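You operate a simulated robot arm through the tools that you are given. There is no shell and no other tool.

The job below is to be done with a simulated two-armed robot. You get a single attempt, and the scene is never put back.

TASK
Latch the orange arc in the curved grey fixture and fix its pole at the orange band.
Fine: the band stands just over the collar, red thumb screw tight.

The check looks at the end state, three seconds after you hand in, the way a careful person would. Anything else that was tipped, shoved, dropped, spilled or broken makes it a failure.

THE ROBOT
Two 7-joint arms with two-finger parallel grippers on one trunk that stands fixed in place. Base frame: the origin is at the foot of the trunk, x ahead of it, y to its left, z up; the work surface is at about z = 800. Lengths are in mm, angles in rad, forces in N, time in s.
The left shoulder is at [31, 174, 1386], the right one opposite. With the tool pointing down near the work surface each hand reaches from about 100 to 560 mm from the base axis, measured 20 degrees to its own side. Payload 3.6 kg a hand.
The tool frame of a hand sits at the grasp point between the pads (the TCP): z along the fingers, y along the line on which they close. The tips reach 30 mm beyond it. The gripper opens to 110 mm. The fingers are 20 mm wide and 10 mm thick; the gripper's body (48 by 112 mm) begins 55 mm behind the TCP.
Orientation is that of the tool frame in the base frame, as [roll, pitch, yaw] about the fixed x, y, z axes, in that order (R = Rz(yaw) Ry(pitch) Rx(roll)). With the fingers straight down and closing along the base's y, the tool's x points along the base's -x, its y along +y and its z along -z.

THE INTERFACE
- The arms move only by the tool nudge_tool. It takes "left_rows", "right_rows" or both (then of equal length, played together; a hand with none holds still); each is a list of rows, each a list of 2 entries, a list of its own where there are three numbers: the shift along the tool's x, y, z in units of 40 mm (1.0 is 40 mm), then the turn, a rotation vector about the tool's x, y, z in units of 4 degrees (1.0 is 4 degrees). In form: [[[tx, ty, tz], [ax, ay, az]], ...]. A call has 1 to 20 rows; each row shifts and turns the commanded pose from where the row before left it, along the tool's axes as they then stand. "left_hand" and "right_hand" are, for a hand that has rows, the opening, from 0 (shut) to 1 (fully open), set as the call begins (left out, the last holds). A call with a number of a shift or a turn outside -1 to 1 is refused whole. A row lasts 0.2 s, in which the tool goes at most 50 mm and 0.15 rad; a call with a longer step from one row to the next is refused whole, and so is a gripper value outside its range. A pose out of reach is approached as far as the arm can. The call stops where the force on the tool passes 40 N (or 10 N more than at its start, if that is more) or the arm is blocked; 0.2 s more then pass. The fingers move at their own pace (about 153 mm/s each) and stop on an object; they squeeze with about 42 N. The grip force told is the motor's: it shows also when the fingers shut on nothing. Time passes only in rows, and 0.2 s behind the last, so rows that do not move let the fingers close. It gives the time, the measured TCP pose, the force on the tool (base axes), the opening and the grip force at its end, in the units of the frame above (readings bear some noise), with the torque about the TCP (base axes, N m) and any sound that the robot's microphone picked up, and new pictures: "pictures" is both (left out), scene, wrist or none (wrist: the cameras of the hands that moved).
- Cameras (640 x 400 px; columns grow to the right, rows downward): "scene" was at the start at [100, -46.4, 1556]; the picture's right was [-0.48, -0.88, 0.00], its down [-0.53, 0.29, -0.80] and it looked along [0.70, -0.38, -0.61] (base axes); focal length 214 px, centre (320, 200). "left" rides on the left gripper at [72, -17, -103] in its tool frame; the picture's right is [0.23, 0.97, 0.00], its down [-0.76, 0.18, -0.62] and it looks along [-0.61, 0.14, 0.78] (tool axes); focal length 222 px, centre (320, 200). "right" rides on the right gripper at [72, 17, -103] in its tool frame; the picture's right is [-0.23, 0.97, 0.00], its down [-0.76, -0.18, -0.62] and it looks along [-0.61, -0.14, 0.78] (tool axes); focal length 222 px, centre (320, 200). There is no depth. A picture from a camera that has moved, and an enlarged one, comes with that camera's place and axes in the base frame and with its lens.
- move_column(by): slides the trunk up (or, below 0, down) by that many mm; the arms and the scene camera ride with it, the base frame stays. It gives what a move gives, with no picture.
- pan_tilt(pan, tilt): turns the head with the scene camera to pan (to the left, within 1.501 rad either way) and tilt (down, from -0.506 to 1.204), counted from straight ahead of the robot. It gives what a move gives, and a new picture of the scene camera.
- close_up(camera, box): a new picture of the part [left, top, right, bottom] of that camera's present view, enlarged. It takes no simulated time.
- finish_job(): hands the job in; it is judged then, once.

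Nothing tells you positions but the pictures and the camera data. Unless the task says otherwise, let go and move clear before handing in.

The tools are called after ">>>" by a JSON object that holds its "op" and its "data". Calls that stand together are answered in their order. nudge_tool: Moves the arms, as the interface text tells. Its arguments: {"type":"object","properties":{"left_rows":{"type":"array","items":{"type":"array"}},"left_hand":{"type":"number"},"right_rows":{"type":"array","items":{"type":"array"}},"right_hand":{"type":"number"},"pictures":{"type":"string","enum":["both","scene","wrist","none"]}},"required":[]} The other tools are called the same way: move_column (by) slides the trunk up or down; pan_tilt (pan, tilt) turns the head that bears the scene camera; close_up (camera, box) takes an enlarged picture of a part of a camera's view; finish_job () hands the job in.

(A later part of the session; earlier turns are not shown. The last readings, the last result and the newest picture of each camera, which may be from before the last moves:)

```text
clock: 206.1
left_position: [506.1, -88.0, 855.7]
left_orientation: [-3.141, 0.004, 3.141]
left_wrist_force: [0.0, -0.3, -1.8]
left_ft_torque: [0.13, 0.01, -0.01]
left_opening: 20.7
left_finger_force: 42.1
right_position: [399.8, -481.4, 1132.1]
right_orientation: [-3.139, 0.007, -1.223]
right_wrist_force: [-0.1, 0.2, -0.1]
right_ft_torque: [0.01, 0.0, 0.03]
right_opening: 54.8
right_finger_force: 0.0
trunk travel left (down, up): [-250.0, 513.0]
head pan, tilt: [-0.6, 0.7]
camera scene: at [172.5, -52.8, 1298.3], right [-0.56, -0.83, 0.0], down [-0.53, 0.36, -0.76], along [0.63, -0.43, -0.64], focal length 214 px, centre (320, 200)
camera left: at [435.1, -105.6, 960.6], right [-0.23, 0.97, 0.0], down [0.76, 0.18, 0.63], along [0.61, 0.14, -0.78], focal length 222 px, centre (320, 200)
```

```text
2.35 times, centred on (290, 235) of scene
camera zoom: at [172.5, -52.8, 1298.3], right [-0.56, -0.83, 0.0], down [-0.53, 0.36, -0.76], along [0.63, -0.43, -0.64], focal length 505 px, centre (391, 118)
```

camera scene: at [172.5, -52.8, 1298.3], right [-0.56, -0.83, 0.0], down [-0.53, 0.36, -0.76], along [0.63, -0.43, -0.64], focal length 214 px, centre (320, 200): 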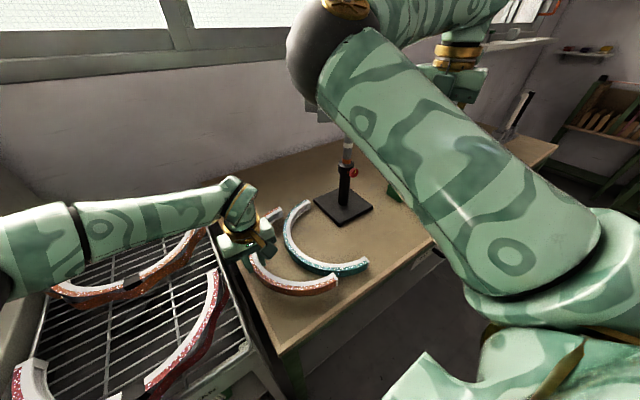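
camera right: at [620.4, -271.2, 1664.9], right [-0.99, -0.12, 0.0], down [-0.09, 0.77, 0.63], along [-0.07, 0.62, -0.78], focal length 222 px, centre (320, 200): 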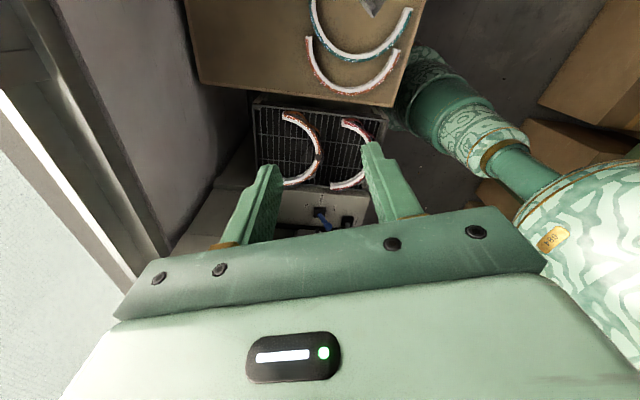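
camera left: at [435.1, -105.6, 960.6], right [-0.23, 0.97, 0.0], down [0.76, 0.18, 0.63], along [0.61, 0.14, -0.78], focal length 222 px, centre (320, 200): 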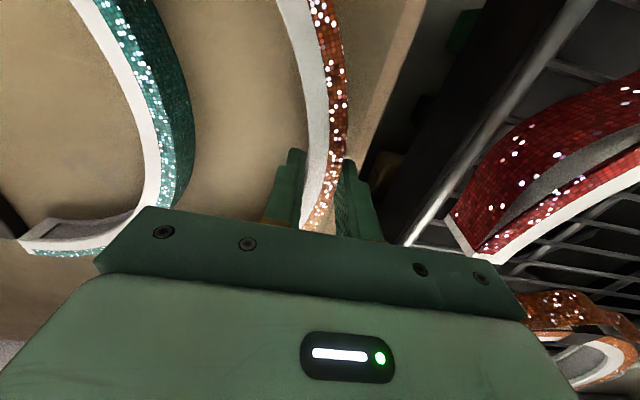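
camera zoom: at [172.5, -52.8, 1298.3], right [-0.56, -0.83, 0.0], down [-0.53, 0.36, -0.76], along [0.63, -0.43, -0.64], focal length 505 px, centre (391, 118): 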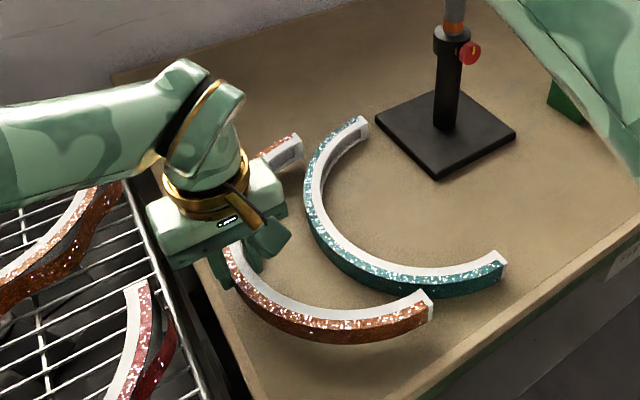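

The arc weighs only about 1.8 N and hangs level. I'll lift it a bit more with the arm, then raise the trunk so it's above the fixture.

>>> {"op": "nudge_tool", "data": {"left_rows": [[[0, 0, -0.6], [0, 0, 0]], [[0, 0, -0.6], [0, 0, 0]], [[0, 0, 0], [0, 0, 0]]], "pictures": "none"}}

>>> {"op": "move_column", "data": {"by": 414}}

>>> {"op": "close_up", "data": {"camera": "scene", "box": [0, 0, 640, 400]}}

>>> {"op": "close_up", "data": {"camera": "left", "box": [0, 0, 640, 400]}}

>>> {"op": "close_up", "data": {"camera": "right", "box": [0, 0, 640, 400]}}

```text
clock: 206.9
left_position: [507.5, -87.7, 905.4]
left_orientation: [-3.141, 0.004, 3.141]
left_wrist_force: [0.1, -0.5, -2.7]
left_ft_torque: [0.08, 0.0, 0.0]
left_opening: 20.6
left_finger_force: 41.8
right_position: [400.2, -481.8, 1133.3]
right_orientation: [-3.14, 0.007, -1.22]
right_wrist_force: [-1.1, 0.6, -0.4]
right_ft_torque: [-0.01, 0.01, -0.03]
right_opening: 54.8
right_finger_force: 0.0
trunk travel left (down, up): [-250.0, 513.0]
head pan, tilt: [-0.6, 0.7]
```

```text
refused: 414 is not a number from -400 to 400
```

```text
1.00 times, centred on (320, 200) of scene (not enlarged: the box is as wide or as high as the picture)
camera zoom: at [172.5, -52.8, 1298.3], right [-0.56, -0.83, 0.0], down [-0.53, 0.36, -0.76], along [0.63, -0.43, -0.64], focal length 214 px, centre (320, 200)
```

zoom: 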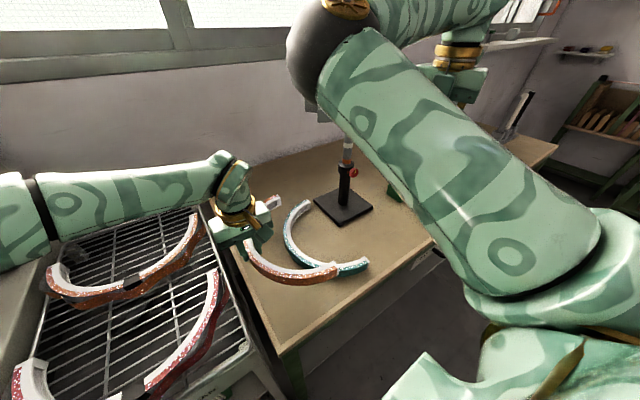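

```text
1.00 times, centred on (320, 200) of left (not enlarged: the box is as wide or as high as the picture)
camera zoom: at [434.7, -105.2, 1009.6], right [-0.23, 0.97, 0.0], down [0.76, 0.18, 0.63], along [0.61, 0.14, -0.78], focal length 222 px, centre (320, 200)
```

zoom: 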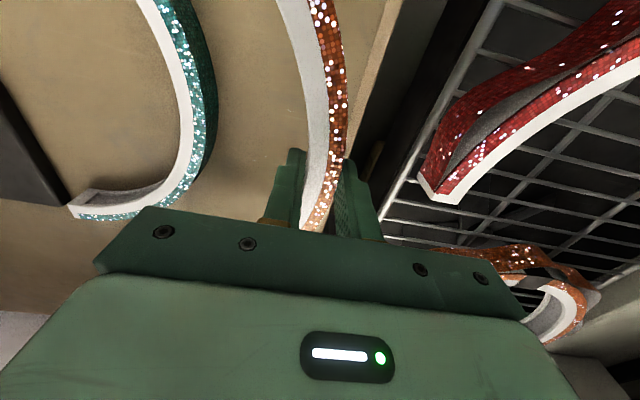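

```text
1.00 times, centred on (320, 200) of right (not enlarged: the box is as wide or as high as the picture)
camera zoom: at [409.3, -557.0, 1235.2], right [-0.99, -0.12, 0.0], down [-0.09, 0.77, 0.63], along [-0.07, 0.62, -0.78], focal length 222 px, centre (320, 200)
```

zoom: 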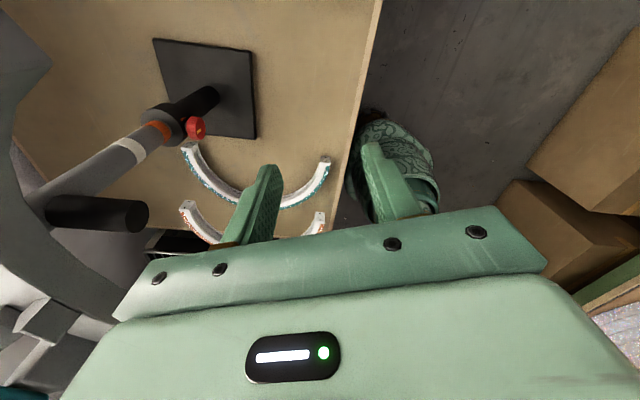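

>>> {"op": "move_column", "data": {"by": 400}}

>>> {"op": "pan_tilt", "data": {"pan": -0.45, "tilt": 0.75}}

>>> {"op": "close_up", "data": {"camera": "left", "box": [0, 0, 640, 400]}}

```text
clock: 210.7
left_position: [506.7, -87.8, 1304.9]
left_orientation: [-3.141, 0.003, 3.139]
left_wrist_force: [0.3, 0.8, -2.1]
left_ft_torque: [0.08, -0.01, -0.01]
left_opening: 20.3
left_finger_force: 41.9
right_position: [400.1, -481.4, 1532.9]
right_orientation: [-3.14, 0.009, -1.222]
right_wrist_force: [-0.1, -0.3, 0.5]
right_ft_torque: [0.01, -0.01, 0.03]
right_opening: 54.8
right_finger_force: 0.1
trunk travel left (down, up): [-650.0, 113.0]
head pan, tilt: [-0.6, 0.7]
```

```text
clock: 211.4
left_position: [507.0, -88.0, 1304.7]
left_orientation: [-3.141, 0.003, 3.14]
left_wrist_force: [0.4, -0.8, -1.9]
left_ft_torque: [0.09, -0.01, 0.02]
left_opening: 20.6
left_finger_force: 41.9
right_position: [400.3, -481.6, 1532.3]
right_orientation: [-3.139, 0.007, -1.222]
right_wrist_force: [1.1, 0.6, -0.6]
right_ft_torque: [-0.02, -0.02, 0.03]
right_opening: 55.0
right_finger_force: 0.1
trunk travel left (down, up): [-650.0, 113.0]
head pan, tilt: [-0.45, 0.75]
camera scene: at [87.4, -41.0, 1698.1], right [-0.44, -0.9, 0.0], down [-0.61, 0.3, -0.73], along [0.66, -0.32, -0.68], focal length 214 px, centre (320, 200)
```

scene: 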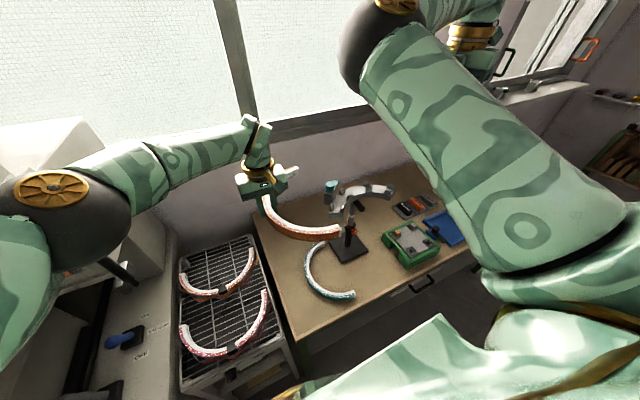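

```text
1.00 times, centred on (320, 200) of left (not enlarged: the box is as wide or as high as the picture)
camera zoom: at [434.1, -104.9, 1409.1], right [-0.23, 0.97, 0.0], down [0.76, 0.18, 0.63], along [0.61, 0.14, -0.78], focal length 222 px, centre (320, 200)
```

zoom: 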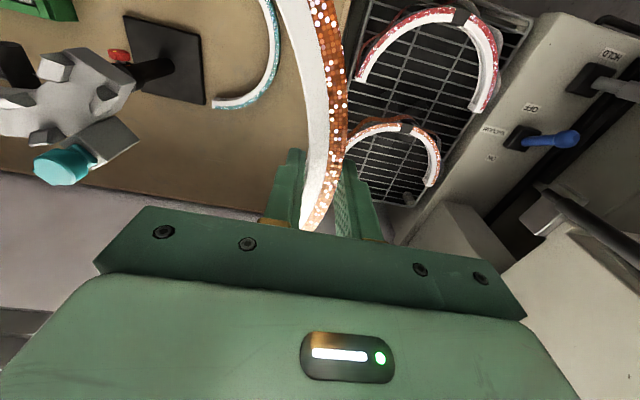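

The arc is held steadily above the fixture height. Now the left hand presents it: I'll shift a little to the right and yaw +45°, so the right hand can reach the part that will overhang the fixture's left end.

>>> {"op": "nudge_tool", "data": {"left_rows": [[[0.06, -0.68, 0], [0, 0, 0]], [[0.06, -0.68, 0], [0, 0, 0]], [[0, 0, 0], [0, 0, -1]], [[0, 0, 0], [0, 0, -1]], [[0, 0, 0], [0, 0, -1]], [[0, 0, 0], [0, 0, -1]], [[0, 0, 0], [0, 0, -1]], [[0, 0, 0], [0, 0, -1]], [[0, 0, 0], [0, 0, -1]], [[0, 0, 0], [0, 0, -1]], [[0, 0, 0], [0, 0, -1]], [[0, 0, 0], [0, 0, -1]], [[0, 0, 0], [0, 0, -1]], [[0, 0, 0], [0, 0, -0.25]], [[0, 0, 0], [0, 0, 0]]], "pictures": "both"}}

```text
clock: 214.6
left_position: [503.7, -105.4, 1304.8]
left_orientation: [3.142, 0.002, -2.356]
left_wrist_force: [-0.7, -0.4, -2.5]
left_ft_torque: [0.05, 0.09, 0.0]
left_opening: 20.7
left_finger_force: 41.8
left hand out of reach, approached as far as the arm can: row 1, 2
right_position: [399.7, -481.6, 1533.7]
right_orientation: [-3.14, 0.007, -1.221]
right_wrist_force: [-0.1, 0.2, 0.0]
right_ft_torque: [0.0, -0.01, 0.01]
right_opening: 54.8
right_finger_force: 0.1
trunk travel left (down, up): [-650.0, 113.0]
head pan, tilt: [-0.45, 0.75]
camera scene: at [87.4, -41.0, 1698.1], right [-0.44, -0.9, 0.0], down [-0.61, 0.3, -0.73], along [0.66, -0.32, -0.68], focal length 214 px, centre (320, 200)
camera left: at [464.6, -169.4, 1409.2], right [-0.85, 0.53, 0.0], down [0.41, 0.66, 0.62], along [0.33, 0.53, -0.78], focal length 222 px, centre (320, 200)
```

scene: 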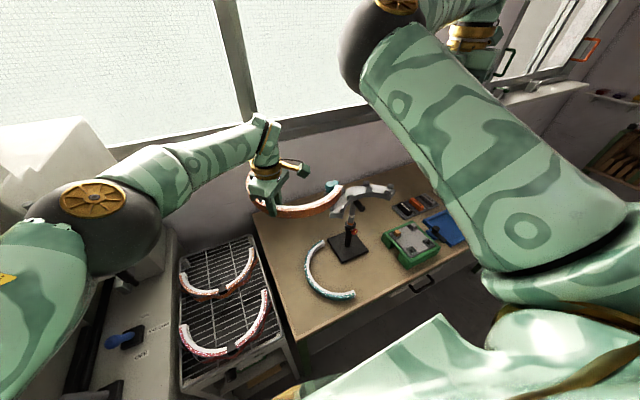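
left: 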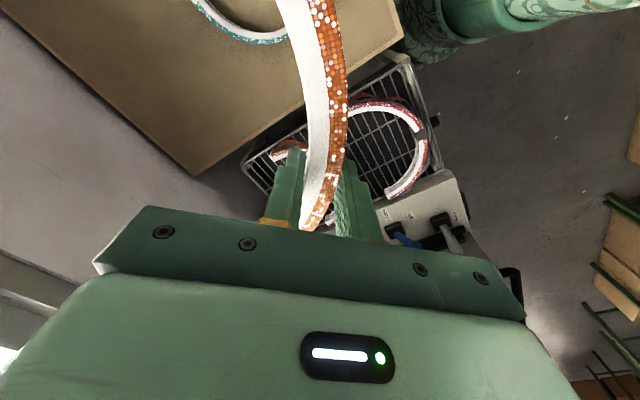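

The left arm's own limit is near y = -105, so I'll yaw it a little further to bring the handover point within the right arm's region, then move the right hand to hover above that point.

>>> {"op": "nudge_tool", "data": {"left_rows": [[[0, 0, 0], [0, 0, -1]], [[0, 0, 0], [0, 0, -1]], [[0, 0, 0], [0, 0, -1]], [[0, 0, 0], [0, 0, 0]]], "pictures": "none"}}

>>> {"op": "nudge_tool", "data": {"right_rows": [[[-0.597, -0.632, 0.2], [0, 0, 0]], [[-0.597, -0.632, 0.2], [0, 0, 0]], [[-0.597, -0.632, 0.2], [0, 0, 0]], [[-0.597, -0.632, 0.2], [0, 0, 0]], [[-0.597, -0.632, 0.2], [0, 0, 0]], [[-0.597, -0.632, 0.2], [0, 0, 0]], [[-0.597, -0.632, 0.2], [0, 0, 0]], [[0, 0, 0], [0, 0, -1]], [[0, 0, 0], [0, 0, -1]], [[0, 0, 0], [0, 0, -1]], [[0, 0, 0], [0, 0, -1]], [[0, 0, 0], [0, 0, -0.25]]], "pictures": "both"}}

```text
clock: 215.6
left_position: [504.4, -105.2, 1304.6]
left_orientation: [-3.139, 0.001, -2.147]
left_wrist_force: [-0.2, -0.1, -1.8]
left_ft_torque: [0.03, 0.03, -0.06]
left_opening: 20.5
left_finger_force: 42.5
right_position: [400.5, -483.3, 1534.5]
right_orientation: [-3.139, 0.007, -1.222]
right_wrist_force: [-0.1, -0.8, 0.3]
right_ft_torque: [-0.02, -0.02, 0.02]
right_opening: 55.1
right_finger_force: 0.1
trunk travel left (down, up): [-650.0, 113.0]
head pan, tilt: [-0.45, 0.75]
```

```text
clock: 218.2
left_position: [503.2, -104.8, 1303.7]
left_orientation: [-3.138, 0.002, -2.149]
left_wrist_force: [-0.7, 0.4, -1.6]
left_ft_torque: [0.02, 0.09, 0.01]
left_opening: 20.3
left_finger_force: 41.3
right_position: [469.5, -348.1, 1500.9]
right_orientation: [-3.139, 0.005, -0.924]
right_wrist_force: [0.4, -0.2, 0.8]
right_ft_torque: [-0.01, -0.02, 0.0]
right_opening: 55.0
right_finger_force: 0.0
right hand out of reach, approached as far as the arm can: row 5, 6, 7
trunk travel left (down, up): [-650.0, 113.0]
head pan, tilt: [-0.45, 0.75]
camera scene: at [87.4, -40.8, 1698.1], right [-0.44, -0.9, 0.0], down [-0.61, 0.3, -0.73], along [0.66, -0.32, -0.68], focal length 214 px, centre (320, 200)
camera right: at [498.5, -418.0, 1602.6], right [-0.91, -0.4, 0.0], down [-0.32, 0.71, 0.63], along [-0.25, 0.57, -0.78], focal length 222 px, centre (320, 200)
```

scene: 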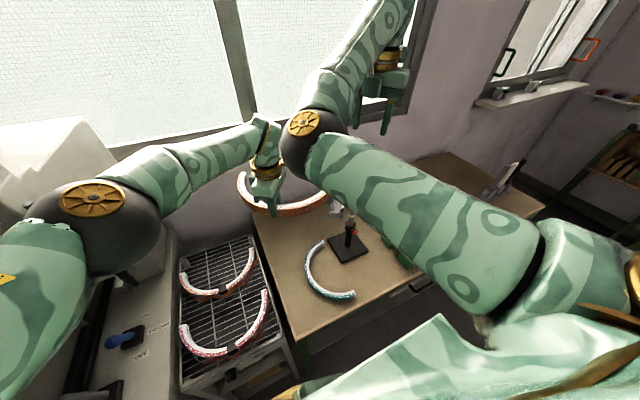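
right: 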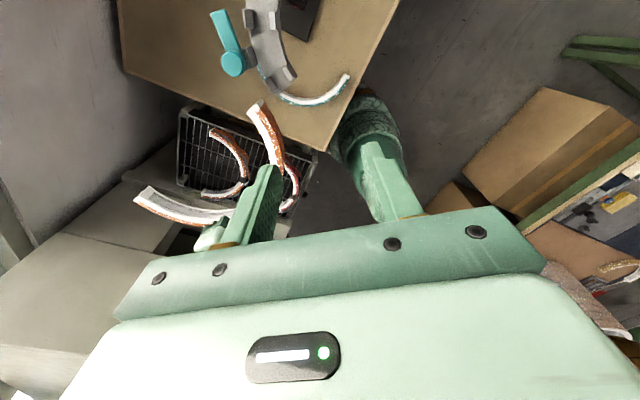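

The right elbow slipped back to its low posture while parked. I'll pull the arc back with the left hand to make room, then repeat the manoeuvre that puts the right elbow up (go low, move in, then rise).

>>> {"op": "nudge_tool", "data": {"left_rows": [[[-0.627, 0.645, 0], [0, 0, 0]], [[-0.627, 0.645, 0], [0, 0, 0]], [[-0.627, 0.645, 0], [0, 0, 0]], [[0, 0, 0], [0, 0, 1]], [[0, 0, 0], [0, 0, 1]], [[0, 0, 0], [0, 0, 1]], [[0, 0, 0], [0, 0, 1]], [[0, 0, 0], [0, 0, 1]], [[0, 0, 0], [0, 0, 1]], [[0, 0, 0], [0, 0, 1]], [[0, 0, 0], [0, 0, 1]], [[0, 0, 0], [0, 0, 1]], [[0, 0, 0], [0, 0, 1]], [[0, 0, 0], [0, 0, 1]], [[0, 0, 0], [0, 0, 1]], [[0, 0, 0], [0, 0, 1]], [[0, 0, 0], [0, 0, 1]]], "pictures": "scene"}}

```text
clock: 221.8
left_position: [480.0, 1.1, 1304.7]
left_orientation: [3.141, 0.004, -3.126]
left_wrist_force: [0.5, -0.2, -1.1]
left_ft_torque: [0.14, 0.02, 0.06]
left_opening: 20.6
left_finger_force: 41.5
right_position: [468.1, -348.7, 1500.0]
right_orientation: [-3.14, 0.004, -0.925]
right_wrist_force: [0.6, -0.1, 0.5]
right_ft_torque: [0.0, 0.04, 0.0]
right_opening: 54.8
right_finger_force: 0.0
trunk travel left (down, up): [-650.0, 113.0]
head pan, tilt: [-0.45, 0.75]
camera scene: at [87.4, -40.7, 1698.1], right [-0.44, -0.9, 0.0], down [-0.61, 0.3, -0.73], along [0.66, -0.32, -0.68], focal length 214 px, centre (320, 200)
```

scene: 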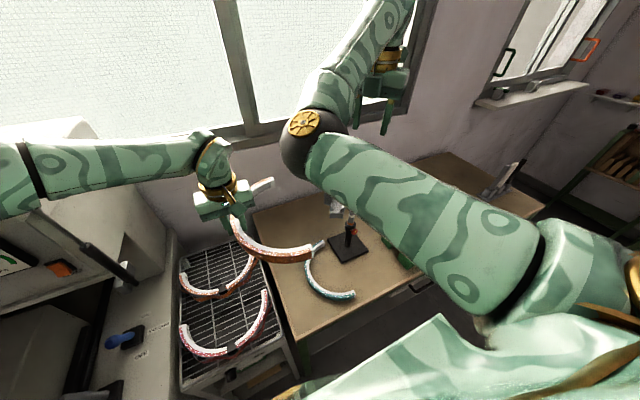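

>>> {"op": "nudge_tool", "data": {"right_rows": [[[-0.36, 0.48, 0], [0, 0, 0]], [[-0.36, 0.48, 0], [0, 0, 0]], [[0, 0, 0.175], [0, 0, 1]], [[0, 0, 0.175], [0, 0, 1]], [[0, 0, 0.175], [0, 0, 1]], [[0, 0, 0.175], [0, 0, 1]], [[0, 0, 0.175], [0, 0, 1]], [[0, 0, 0.175], [0, 0, 1]], [[0, 0, 0.175], [0, 0, 1]], [[0, 0, 0.175], [0, 0, 1]], [[0, 0, 0.175], [0, 0, 1]], [[0, 0, 0.175], [0, 0, 1]], [[0, 0, 0.175], [0, 0, 1]], [[0, 0, 0.175], [0, 0, 1]], [[0, 0, 0.175], [0, 0, 1]], [[0, 0, 0.175], [0, 0, 1]], [[0, 0, 0.175], [0, 0, 1]], [[0, 0, 0.175], [0, 0, 1]], [[0, 0, 0.175], [0, 0, 1]], [[0, 0, 0.175], [0, 0, 1]]], "pictures": "none"}}

>>> {"op": "nudge_tool", "data": {"right_rows": [[[0, 0, 0.175], [0, 0, 1]], [[0, 0, 0.175], [0, 0, 1]], [[0, 0, 0.175], [0, 0, 1]], [[0, 0, 0.175], [0, 0, 1]], [[0, 0, 0.175], [0, 0, 1]], [[0, 0, 0.175], [0, 0, 1]], [[0, 0, 0.175], [0, 0, 1]], [[0, 0, 0.175], [0, 0, 1]], [[0, 0, 0.175], [0, 0, 1]], [[0, 0, 0.175], [0, 0, 1]], [[0, 0, 0.175], [0, 0, 1]], [[0, 0, 0.175], [0, 0, 1]], [[0, 0, 0.175], [0, 0, 1]], [[0, 0, 0.175], [0, 0, 1]], [[0, 0, 0.175], [0, 0, 1]], [[0, 0, 0.175], [0, 0, 1]], [[0, 0, 0.175], [0, 0, 1]], [[0, 0, 0.175], [0, 0, 1]]], "pictures": "scene"}}

```text
clock: 226.0
left_position: [481.4, -0.5, 1306.3]
left_orientation: [3.14, 0.003, -3.126]
left_wrist_force: [-0.9, -0.4, -2.2]
left_ft_torque: [0.09, 0.0, 0.03]
left_opening: 20.5
left_finger_force: 42.2
right_position: [450.5, -361.9, 1388.6]
right_orientation: [3.14, 0.006, -2.183]
right_wrist_force: [0.2, -0.2, 0.0]
right_ft_torque: [0.03, 0.02, -0.01]
right_opening: 55.2
right_finger_force: 0.0
right hand out of reach, approached as far as the arm can: row 1, 2, 7
trunk travel left (down, up): [-650.0, 113.0]
head pan, tilt: [-0.45, 0.75]
```

```text
clock: 229.8
left_position: [481.3, -0.0, 1304.6]
left_orientation: [3.14, 0.004, -3.127]
left_wrist_force: [-0.2, -0.5, -1.9]
left_ft_torque: [0.1, 0.0, 0.01]
left_opening: 20.6
left_finger_force: 42.0
right_position: [448.5, -360.3, 1261.7]
right_orientation: [3.134, -0.003, 2.843]
right_wrist_force: [0.3, 0.3, -0.4]
right_ft_torque: [-0.05, 0.0, 0.01]
right_opening: 54.9
right_finger_force: 0.1
trunk travel left (down, up): [-650.0, 113.0]
head pan, tilt: [-0.45, 0.75]
camera scene: at [87.3, -41.0, 1698.1], right [-0.44, -0.9, 0.0], down [-0.61, 0.3, -0.73], along [0.66, -0.32, -0.68], focal length 214 px, centre (320, 200)
```

scene: 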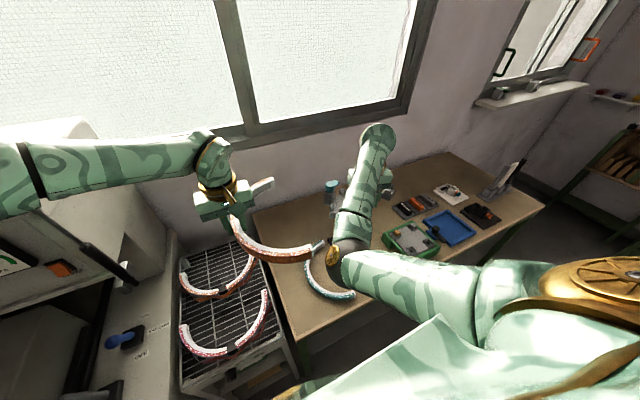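

The elbow dropped again. I'll repeat the full recipe that worked before, with the trunk fully up; the left hand just keeps holding the arc, well clear.

>>> {"op": "move_column", "data": {"by": 113}}

>>> {"op": "nudge_tool", "data": {"right_rows": [[[0.12, -0.18, -0.94], [0, 0, -1]], [[0.12, -0.18, -0.94], [0, 0, -1]], [[0.12, -0.18, -0.94], [0, 0, -1]], [[0.12, -0.18, -0.94], [0, 0, -1]], [[0.12, -0.18, -0.94], [0, 0, -0.25]], [[0.12, -0.18, -0.94], [0, 0, 0]], [[0.12, -0.18, -0.94], [0, 0, 0]], [[0.12, -0.18, -0.94], [0, 0, 0]], [[0.12, -0.18, -0.94], [0, 0, 0]], [[0.12, -0.18, -0.94], [0, 0, 0]]], "pictures": "scene"}}

```text
clock: 231.3
left_position: [480.9, 0.4, 1417.1]
left_orientation: [3.141, 0.004, -3.126]
left_wrist_force: [-0.1, 0.4, -2.1]
left_ft_torque: [0.1, -0.03, 0.0]
left_opening: 20.3
left_finger_force: 41.9
right_position: [449.6, -360.1, 1374.3]
right_orientation: [3.135, -0.002, 2.845]
right_wrist_force: [-0.2, 0.9, 0.3]
right_ft_torque: [-0.01, 0.02, 0.01]
right_opening: 55.1
right_finger_force: 0.0
trunk travel left (down, up): [-763.0, 0.0]
head pan, tilt: [-0.45, 0.75]
```

```text
clock: 233.5
left_position: [479.4, -0.3, 1417.3]
left_orientation: [3.141, 0.004, -3.127]
left_wrist_force: [-0.4, 1.0, -1.0]
left_ft_torque: [0.11, -0.02, 0.02]
left_opening: 20.7
left_finger_force: 42.3
right_position: [396.1, -431.2, 1750.5]
right_orientation: [3.134, 0.0, -3.141]
right_wrist_force: [0.4, -0.1, 0.6]
right_ft_torque: [-0.04, 0.0, -0.04]
right_opening: 55.1
right_finger_force: 0.1
trunk travel left (down, up): [-763.0, 0.0]
head pan, tilt: [-0.45, 0.75]
camera scene: at [84.3, -41.1, 1810.9], right [-0.44, -0.9, 0.0], down [-0.61, 0.3, -0.73], along [0.66, -0.32, -0.68], focal length 214 px, centre (320, 200)
```

scene: 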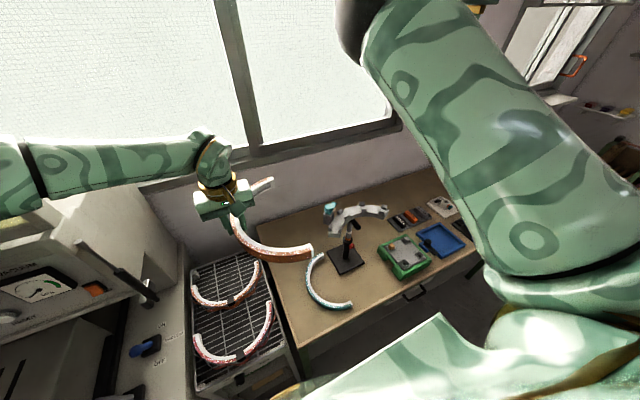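

The elbow is high in this pose already. From here I'll move in toward the handover region at this height before descending.

>>> {"op": "nudge_tool", "data": {"right_rows": [[[-0.31, 0.8, 0], [0, 0, 0]], [[-0.31, 0.8, 0], [0, 0, 0]], [[-0.31, 0.8, 0], [0, 0, 0]], [[-0.31, 0.8, 0], [0, 0, 0]]], "pictures": "scene"}}

```text
clock: 234.5
left_position: [479.6, -0.7, 1418.3]
left_orientation: [-3.14, 0.004, -3.126]
left_wrist_force: [0.6, -0.6, -1.5]
left_ft_torque: [0.13, -0.01, 0.02]
left_opening: 20.7
left_finger_force: 42.2
right_position: [424.9, -342.8, 1746.9]
right_orientation: [3.102, -0.048, 3.126]
right_wrist_force: [0.1, -0.4, -0.7]
right_ft_torque: [0.02, 0.0, 0.02]
right_opening: 55.2
right_finger_force: 0.0
right hand out of reach, approached as far as the arm can: row 3, 4
trunk travel left (down, up): [-763.0, 0.0]
head pan, tilt: [-0.45, 0.75]
camera scene: at [85.2, -42.0, 1810.9], right [-0.44, -0.9, 0.0], down [-0.61, 0.3, -0.73], along [0.66, -0.32, -0.68], focal length 214 px, centre (320, 200)
```

scene: 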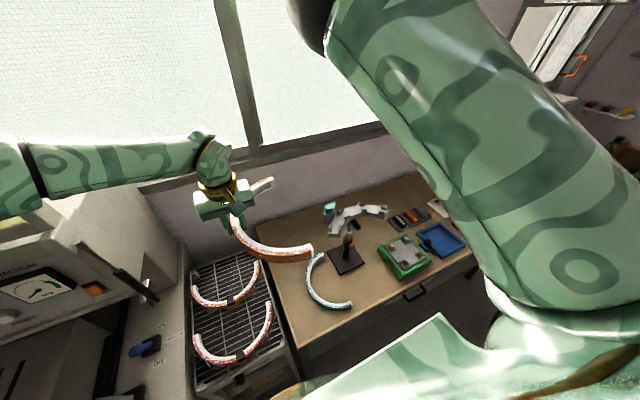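

>>> {"op": "nudge_tool", "data": {"right_rows": [[[-0.3, -0.3, 0.5], [0, 0, 0]], [[0, 0, 0.9], [0, 0, 0]], [[0, 0, 0.9], [0, 0, 0]], [[0, 0, 0.9], [0, 0, 0]], [[0, 0, 0.9], [0, 0, 0]]], "pictures": "scene"}}

```text
clock: 235.7
left_position: [482.6, 0.5, 1415.8]
left_orientation: [-3.14, 0.001, -3.126]
left_wrist_force: [-0.1, 0.2, -1.0]
left_ft_torque: [0.09, 0.01, 0.01]
left_opening: 20.6
left_finger_force: 41.6
right_position: [454.6, -325.6, 1585.2]
right_orientation: [3.135, 0.0, 3.14]
right_wrist_force: [-0.6, 0.9, -0.6]
right_ft_torque: [-0.01, 0.01, 0.03]
right_opening: 54.9
right_finger_force: 0.0
trunk travel left (down, up): [-763.0, 0.0]
head pan, tilt: [-0.45, 0.75]
camera scene: at [86.8, -41.0, 1810.8], right [-0.44, -0.9, 0.0], down [-0.61, 0.3, -0.73], along [0.66, -0.32, -0.68], focal length 214 px, centre (320, 200)
```

scene: 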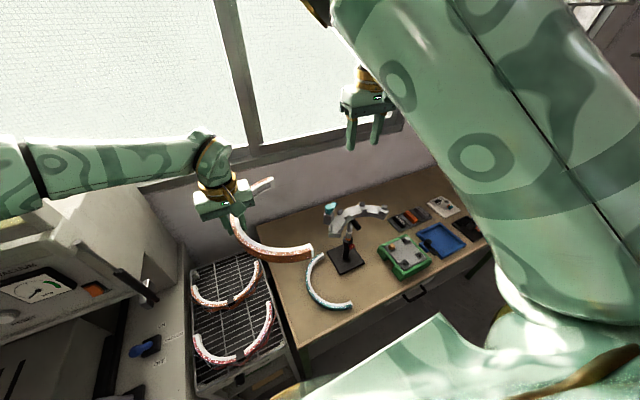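

This worked much more simply: the elbow is now high and nothing is flagged. I'll yaw the right hand to 127° for the handover while holding this position.

>>> {"op": "nudge_tool", "data": {"right_rows": [[[0, 0, 0], [0, 0, -1]], [[0, 0, 0], [0, 0, -1]], [[0, 0, 0], [0, 0, -1]], [[0, 0, 0], [0, 0, -1]], [[0, 0, 0], [0, 0, -1]], [[0, 0, 0], [0, 0, -1]], [[0, 0, 0], [0, 0, -1]], [[0, 0, 0], [0, 0, -1]], [[0, 0, 0], [0, 0, -1]], [[0, 0, 0], [0, 0, -1]], [[0, 0, 0], [0, 0, -1]], [[0, 0, 0], [0, 0, -1]], [[0, 0, 0], [0, 0, -1]], [[0, 0, 0], [0, 0, -1]], [[0, 0, 0], [0, 0, -1]], [[0, 0, 0], [0, 0, -1]], [[0, 0, 0], [0, 0, -1]], [[0, 0, 0], [0, 0, -1]]], "pictures": "none"}}

>>> {"op": "nudge_tool", "data": {"right_rows": [[[0, 0, 0], [0, 0, -1]], [[0, 0, 0], [0, 0, -1]], [[0, 0, 0], [0, 0, -1]], [[0, 0, 0], [0, 0, -1]], [[0, 0, 0], [0, 0, -1]], [[0, 0, 0], [0, 0, -1]], [[0, 0, 0], [0, 0, -1]], [[0, 0, 0], [0, 0, -1]], [[0, 0, 0], [0, 0, -1]], [[0, 0, 0], [0, 0, -1]], [[0, 0, 0], [0, 0, -1]], [[0, 0, 0], [0, 0, -1]], [[0, 0, 0], [0, 0, -1]], [[0, 0, 0], [0, 0, -0.75]]], "pictures": "scene"}}

```text
clock: 239.5
left_position: [479.9, 0.3, 1416.9]
left_orientation: [3.141, 0.004, -3.126]
left_wrist_force: [0.1, -0.1, -2.7]
left_ft_torque: [0.07, 0.01, 0.0]
left_opening: 20.2
left_finger_force: 42.3
right_position: [454.2, -324.6, 1586.0]
right_orientation: [3.14, 0.005, -1.885]
right_wrist_force: [-1.1, 0.2, 0.7]
right_ft_torque: [0.01, -0.01, 0.03]
right_opening: 55.1
right_finger_force: 0.0
trunk travel left (down, up): [-763.0, 0.0]
head pan, tilt: [-0.45, 0.75]
```

```text
clock: 242.5
left_position: [480.9, 0.0, 1416.9]
left_orientation: [-3.141, 0.005, -3.127]
left_wrist_force: [0.9, -0.1, -2.0]
left_ft_torque: [0.1, 0.0, -0.01]
left_opening: 20.6
left_finger_force: 41.5
right_position: [454.1, -324.3, 1586.9]
right_orientation: [-3.138, 0.005, -0.926]
right_wrist_force: [0.2, -0.4, 0.1]
right_ft_torque: [-0.01, 0.0, -0.03]
right_opening: 55.1
right_finger_force: 0.0
trunk travel left (down, up): [-763.0, 0.0]
head pan, tilt: [-0.45, 0.75]
camera scene: at [85.6, -40.7, 1810.8], right [-0.44, -0.9, 0.0], down [-0.61, 0.3, -0.73], along [0.66, -0.32, -0.68], focal length 214 px, centre (320, 200)
```

scene: 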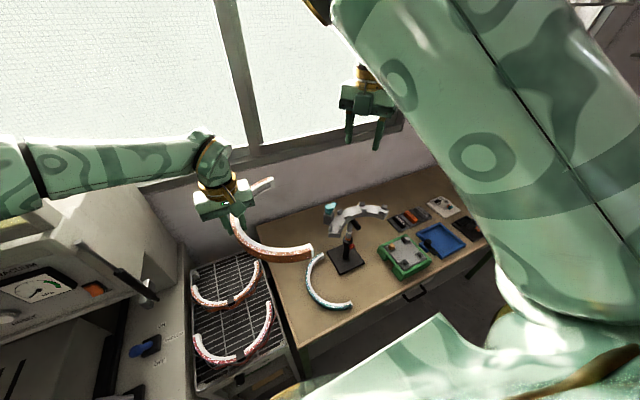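

>>> {"op": "nudge_tool", "data": {"right_rows": [[[-0.12, -0.67, 0.47], [0, 0, 0]], [[-0.12, -0.67, 0.47], [0, 0, 0]], [[-0.12, -0.67, 0.47], [0, 0, 0]], [[0, 0, 0], [0, 0, 0]]], "pictures": "none"}}

>>> {"op": "nudge_tool", "data": {"left_rows": [[[-0.19, -0.88, 0], [0, 0, 0]], [[-0.19, -0.88, 0], [0, 0, 0]], [[-0.19, -0.82, 0], [0, 0, 0]], [[0, 0, 0], [0, 0, -1]], [[0, 0, 0], [0, 0, -1]], [[0, 0, 0], [0, 0, -1]], [[0, 0, 0], [0, 0, -1]], [[0, 0, 0], [0, 0, -1]], [[0, 0, 0], [0, 0, -1]], [[0, 0, 0], [0, 0, -1]], [[0, 0, 0], [0, 0, -1]], [[0, 0, 0], [0, 0, -1]], [[0, 0, 0], [0, 0, -1]], [[0, 0, 0], [0, 0, -1]], [[0, 0, 0], [0, 0, -1]], [[0, 0, 0], [0, 0, -1]], [[0, 0, 0], [0, 0, -1]]], "pictures": "both"}}

>>> {"op": "close_up", "data": {"camera": "right", "box": [0, 0, 640, 400]}}

```text
clock: 243.5
left_position: [480.2, 0.5, 1417.7]
left_orientation: [3.141, 0.003, -3.127]
left_wrist_force: [-0.6, 0.7, -2.2]
left_ft_torque: [0.08, -0.05, 0.0]
left_opening: 20.4
left_finger_force: 42.4
right_position: [510.2, -260.7, 1530.6]
right_orientation: [-3.137, 0.007, -0.925]
right_wrist_force: [0.2, -0.1, 0.3]
right_ft_torque: [0.0, 0.03, -0.03]
right_opening: 55.1
right_finger_force: 0.0
trunk travel left (down, up): [-763.0, 0.0]
head pan, tilt: [-0.45, 0.75]
```

```text
clock: 247.1
left_position: [505.3, -102.0, 1417.3]
left_orientation: [-3.138, 0.002, -2.147]
left_wrist_force: [0.4, 0.3, -2.1]
left_ft_torque: [0.05, 0.08, 0.02]
left_opening: 20.8
left_finger_force: 42.1
right_position: [509.4, -261.3, 1531.1]
right_orientation: [-3.14, 0.006, -0.924]
right_wrist_force: [0.9, -0.9, 0.5]
right_ft_torque: [-0.01, -0.02, 0.01]
right_opening: 54.9
right_finger_force: 0.1
trunk travel left (down, up): [-763.0, 0.0]
head pan, tilt: [-0.45, 0.75]
camera scene: at [85.7, -40.8, 1810.8], right [-0.44, -0.9, 0.0], down [-0.61, 0.3, -0.73], along [0.66, -0.32, -0.68], focal length 214 px, centre (320, 200)
camera left: at [479.9, -173.0, 1522.0], right [-0.94, 0.34, 0.0], down [0.26, 0.74, 0.62], along [0.21, 0.59, -0.78], focal length 222 px, centre (320, 200)
```

scene: 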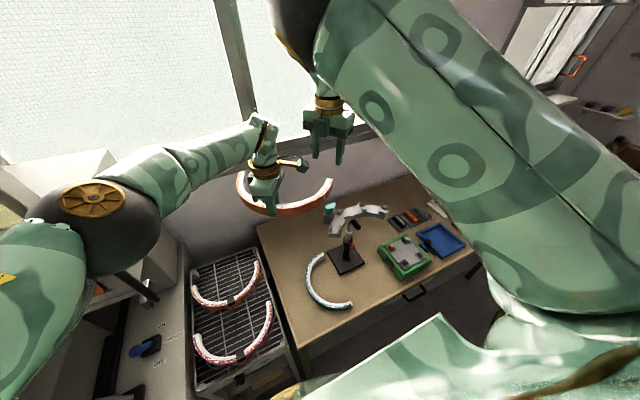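
left: 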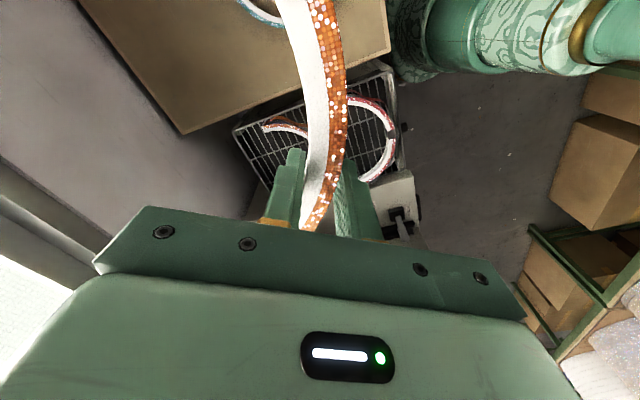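

```text
1.00 times, centred on (320, 200) of right (not enlarged: the box is as wide or as high as the picture)
camera zoom: at [539.5, -331.1, 1633.8], right [-0.91, -0.4, 0.0], down [-0.32, 0.71, 0.63], along [-0.25, 0.58, -0.78], focal length 222 px, centre (320, 200)
```

zoom: 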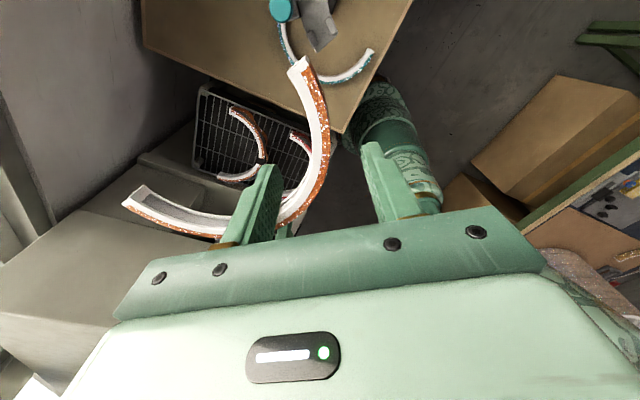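

The arc lies exactly below the right hand at the planned point. I'll descend the right hand with open fingers astride the arc.

>>> {"op": "nudge_tool", "data": {"right_rows": [[[0, 0, 0.65], [0, 0, 0]], [[0, 0, 0.65], [0, 0, 0]], [[0, 0, 0.65], [0, 0, 0]], [[0, 0, 0], [0, 0, 0]]], "pictures": "wrist"}}

>>> {"op": "close_up", "data": {"camera": "right", "box": [200, 40, 440, 220]}}

```text
clock: 248.1
left_position: [505.3, -102.9, 1418.2]
left_orientation: [-3.138, 0.001, -2.15]
left_wrist_force: [-0.6, -0.2, -1.5]
left_ft_torque: [0.09, 0.1, 0.03]
left_opening: 20.4
left_finger_force: 42.1
right_position: [509.4, -263.7, 1454.7]
right_orientation: [-3.138, 0.004, -0.927]
right_wrist_force: [-0.3, 0.0, -0.4]
right_ft_torque: [0.03, -0.03, 0.03]
right_opening: 55.1
right_finger_force: 0.3
trunk travel left (down, up): [-763.0, 0.0]
head pan, tilt: [-0.45, 0.75]
camera right: at [540.1, -333.2, 1556.6], right [-0.91, -0.4, 0.0], down [-0.32, 0.71, 0.63], along [-0.25, 0.58, -0.78], focal length 222 px, centre (320, 200)
```

right: 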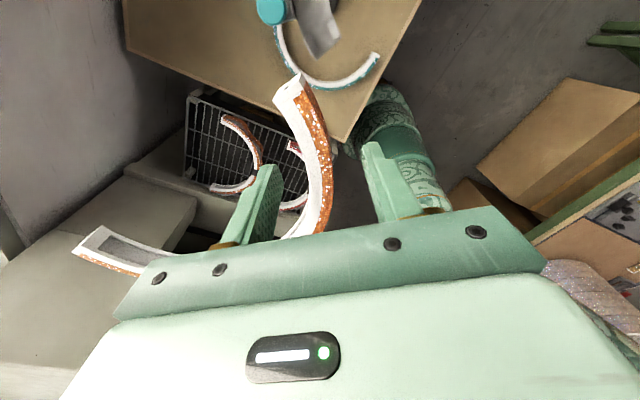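

```text
2.22 times, centred on (320, 130) of right
camera zoom: at [540.1, -333.2, 1556.6], right [-0.91, -0.4, 0.0], down [-0.32, 0.71, 0.63], along [-0.25, 0.58, -0.78], focal length 494 px, centre (320, 356)
```

zoom: 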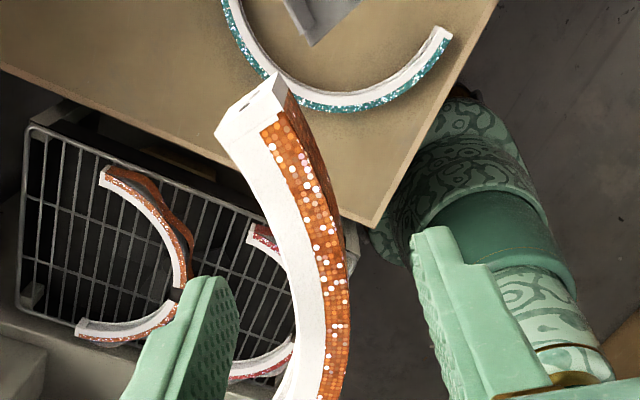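

>>> {"op": "close_up", "data": {"camera": "right", "box": [270, 110, 370, 180]}}

```text
5.71 times, centred on (320, 145) of right
camera zoom: at [540.1, -333.2, 1556.6], right [-0.91, -0.4, 0.0], down [-0.32, 0.71, 0.63], along [-0.25, 0.58, -0.78], focal length 1269 px, centre (320, 514)
```

zoom: 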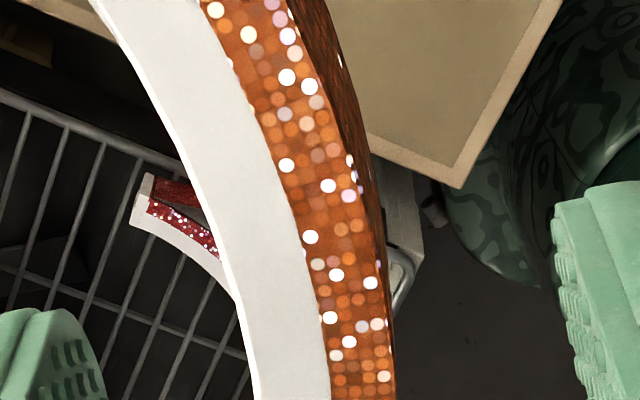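

The arc is centred between the right fingers within 2 mm and well aligned. I'll descend the last 40 mm and close.

>>> {"op": "nudge_tool", "data": {"right_rows": [[[0, -0.04, 0.5], [0, 0, 0]], [[0, 0, 0.5], [0, 0, 0]], [[0, 0, 0], [0, 0, 0]]], "pictures": "none"}}

>>> {"op": "nudge_tool", "data": {"right_rows": [[[0, 0, 0], [0, 0, 0]], [[0, 0, 0], [0, 0, 0]], [[0, 0, 0], [0, 0, 0]], [[0, 0, 0], [0, 0, 0]]], "right_hand": 0, "pictures": "both"}}

```text
clock: 248.9
left_position: [504.6, -102.5, 1417.9]
left_orientation: [-3.137, 0.002, -2.149]
left_wrist_force: [-0.8, 0.4, -1.3]
left_ft_torque: [0.07, 0.07, 0.01]
left_opening: 20.5
left_finger_force: 42.1
right_position: [511.2, -260.7, 1414.6]
right_orientation: [-3.138, 0.005, -0.924]
right_wrist_force: [-0.2, -0.2, -0.7]
right_ft_torque: [0.0, 0.01, 0.01]
right_opening: 55.2
right_finger_force: 0.1
trunk travel left (down, up): [-763.0, 0.0]
head pan, tilt: [-0.45, 0.75]
```

```text
clock: 249.9
left_position: [504.1, -103.4, 1417.2]
left_orientation: [-3.139, 0.0, -2.148]
left_wrist_force: [-1.9, -8.2, -0.6]
left_ft_torque: [0.07, 0.08, -0.48]
left_opening: 20.5
left_finger_force: 41.9
right_position: [511.1, -261.9, 1413.8]
right_orientation: [-3.138, 0.006, -0.925]
right_wrist_force: [0.8, 8.5, 0.4]
right_ft_torque: [-0.31, -0.04, 0.13]
right_opening: 21.3
right_finger_force: 42.0
trunk travel left (down, up): [-763.0, 0.0]
head pan, tilt: [-0.45, 0.75]
camera scene: at [85.8, -40.9, 1810.8], right [-0.44, -0.9, 0.0], down [-0.61, 0.3, -0.73], along [0.66, -0.32, -0.68], focal length 214 px, centre (320, 200)
camera right: at [541.4, -331.0, 1515.7], right [-0.91, -0.4, 0.0], down [-0.32, 0.71, 0.63], along [-0.25, 0.58, -0.78], focal length 222 px, centre (320, 200)
```

scene: 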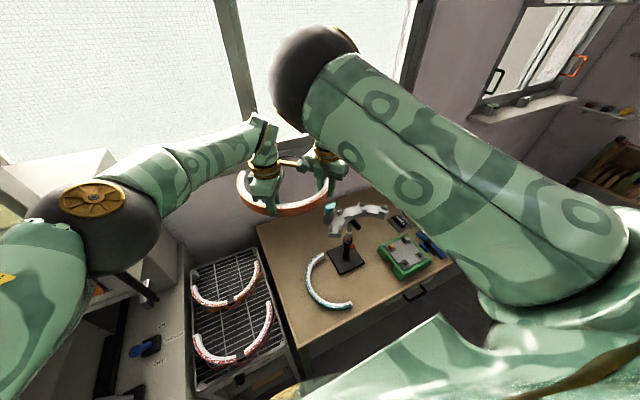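
right: 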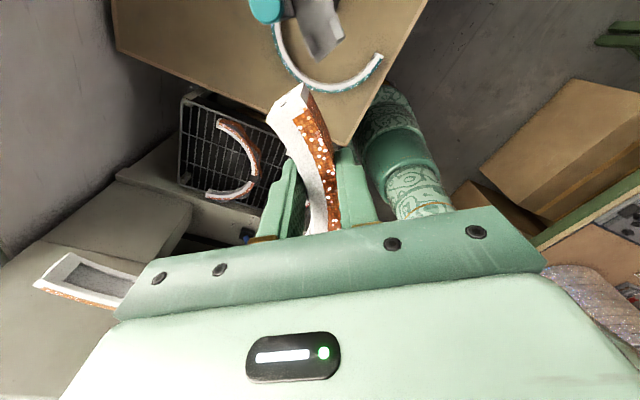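

Both hands hold the arc. Now the left hand lets go and lifts straight up and away.

>>> {"op": "nudge_tool", "data": {"left_rows": [[[0, 0, 0], [0, 0, 0]], [[0, 0, 0], [0, 0, 0]], [[0, 0, 0], [0, 0, 0]]], "left_hand": 0.5, "pictures": "wrist"}}

>>> {"op": "close_up", "data": {"camera": "scene", "box": [200, 90, 400, 230]}}

```text
clock: 250.7
left_position: [505.1, -102.0, 1416.8]
left_orientation: [-3.138, 0.002, -2.147]
left_wrist_force: [-0.3, 0.0, -0.4]
left_ft_torque: [0.03, 0.01, 0.02]
left_opening: 55.1
left_finger_force: 0.1
right_position: [511.4, -263.1, 1413.3]
right_orientation: [-3.137, 0.005, -0.925]
right_wrist_force: [-0.5, -0.2, -0.3]
right_ft_torque: [-0.26, 0.07, 0.01]
right_opening: 21.3
right_finger_force: 42.4
trunk travel left (down, up): [-763.0, 0.0]
head pan, tilt: [-0.45, 0.75]
camera left: at [479.9, -172.9, 1522.1], right [-0.94, 0.34, 0.0], down [0.26, 0.74, 0.62], along [0.21, 0.59, -0.78], focal length 222 px, centre (320, 200)
```

left: 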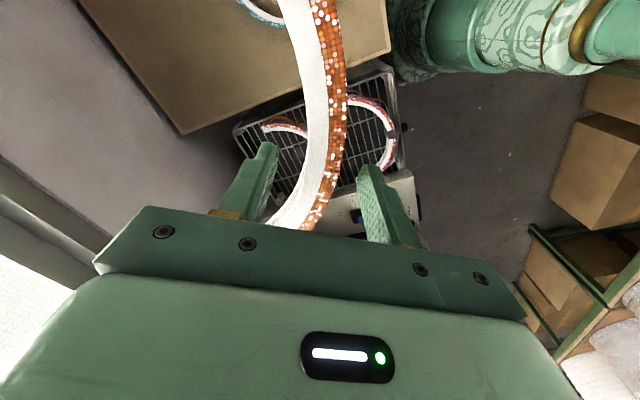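

```text
2.86 times, centred on (300, 160) of scene
camera zoom: at [85.6, -40.8, 1810.8], right [-0.44, -0.9, 0.0], down [-0.61, 0.3, -0.73], along [0.66, -0.32, -0.68], focal length 613 px, centre (377, 314)
```

zoom: 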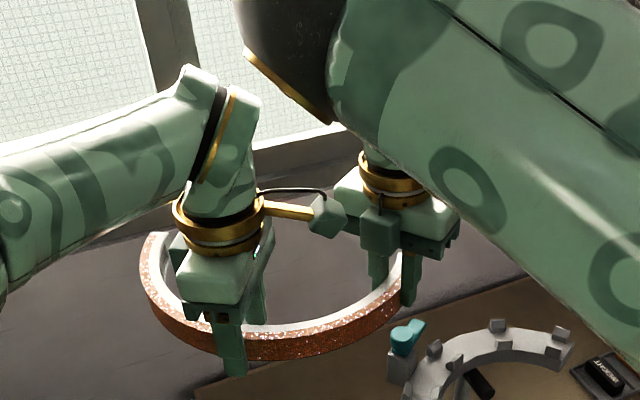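

>>> {"op": "nudge_tool", "data": {"left_rows": [[[0, 0, -0.5], [0, 0, 0]], [[0, 0, -0.8], [0, 0, 0]], [[0, 0, -0.8], [0, 0, 0]], [[0, 0, -0.6], [0, 0, 0]]], "pictures": "both"}}

>>> {"op": "close_up", "data": {"camera": "scene", "box": [200, 90, 400, 230]}}

```text
clock: 251.7
left_position: [507.4, -99.6, 1525.3]
left_orientation: [-3.139, 0.005, -2.146]
left_wrist_force: [4.7, 15.9, -23.1]
left_ft_torque: [0.51, -0.47, -0.24]
left_opening: 54.9
left_finger_force: 0.2
right_position: [512.0, -264.4, 1417.0]
right_orientation: [-3.133, 0.001, -0.927]
right_wrist_force: [-0.1, -1.0, -0.9]
right_ft_torque: [-0.25, 0.05, 0.01]
right_opening: 21.2
right_finger_force: 42.1
trunk travel left (down, up): [-763.0, 0.0]
head pan, tilt: [-0.45, 0.75]
camera scene: at [85.4, -41.0, 1810.8], right [-0.44, -0.9, 0.0], down [-0.61, 0.3, -0.73], along [0.66, -0.32, -0.68], focal length 214 px, centre (320, 200)
camera left: at [481.4, -170.5, 1629.1], right [-0.94, 0.34, 0.0], down [0.26, 0.73, 0.63], along [0.21, 0.59, -0.78], focal length 222 px, centre (320, 200)
```

scene: 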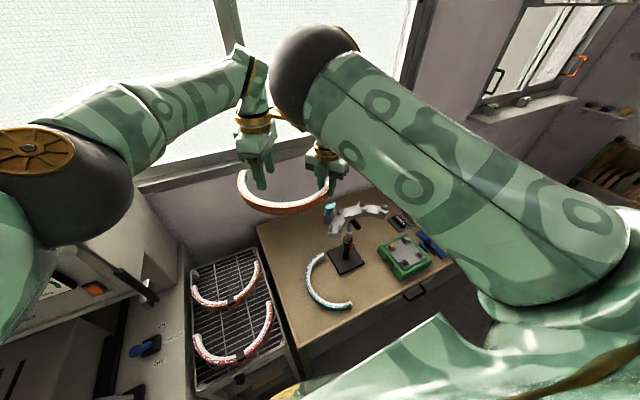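
left: 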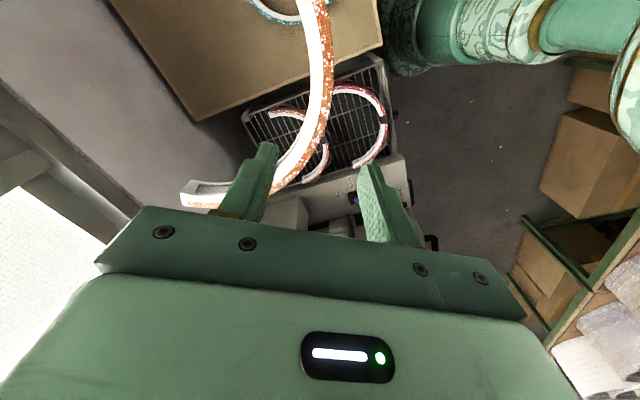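

```text
2.86 times, centred on (300, 160) of scene
camera zoom: at [85.4, -41.0, 1810.8], right [-0.44, -0.9, 0.0], down [-0.61, 0.3, -0.73], along [0.66, -0.32, -0.68], focal length 613 px, centre (377, 314)
```

zoom: 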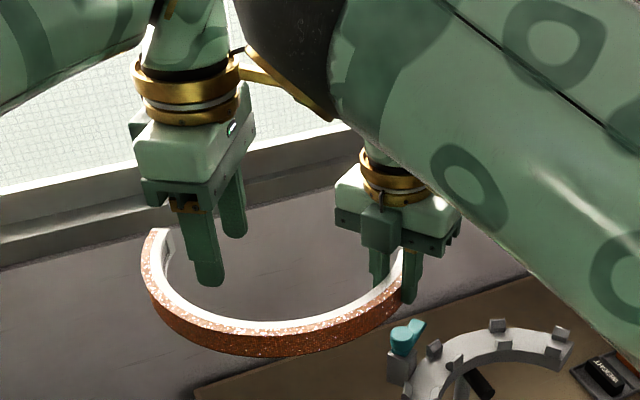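

The left hand's camera has touched the right elbow from below. I'll lower it slightly and withdraw it sideways to the left.

>>> {"op": "nudge_tool", "data": {"left_rows": [[[-0.2, 0.13, 0.4], [0, 0, 0]], [[-0.5, 0.33, 0.1], [0, 0, 0]], [[-0.6, 0.4, 0], [0, 0, 0]], [[-0.7, 0.45, 0], [0, 0, 0]], [[-0.7, 0.45, 0], [0, 0, 0]], [[-0.7, 0.45, 0], [0, 0, 0]]], "pictures": "both"}}

```text
clock: 253.1
left_position: [508.9, 45.5, 1506.0]
left_orientation: [3.138, 0.008, -2.154]
left_wrist_force: [-0.1, -0.7, 0.3]
left_ft_torque: [0.05, -0.02, 0.03]
left_opening: 55.1
left_finger_force: 0.2
right_position: [514.2, -274.4, 1410.5]
right_orientation: [-3.134, 0.015, -0.927]
right_wrist_force: [-0.7, 1.2, -1.6]
right_ft_torque: [-0.32, 0.06, 0.02]
right_opening: 21.1
right_finger_force: 42.2
trunk travel left (down, up): [-763.0, 0.0]
head pan, tilt: [-0.45, 0.75]
camera scene: at [89.2, -56.9, 1810.4], right [-0.44, -0.9, -0.01], down [-0.62, 0.3, -0.73], along [0.66, -0.31, -0.69], focal length 214 px, centre (320, 200)
camera left: at [482.6, -25.3, 1610.0], right [-0.94, 0.35, 0.0], down [0.27, 0.73, 0.63], along [0.22, 0.59, -0.78], focal length 222 px, centre (320, 200)
```

scene: 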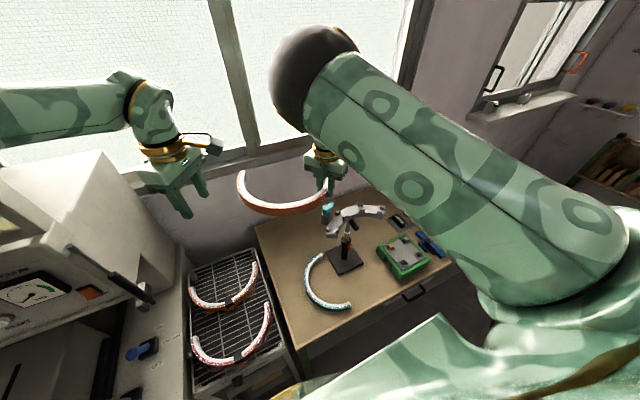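
left: 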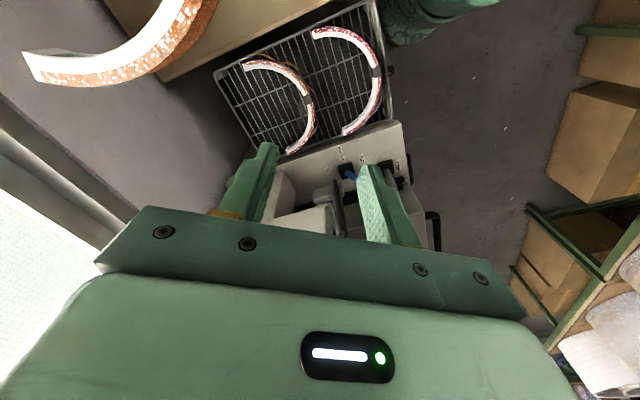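

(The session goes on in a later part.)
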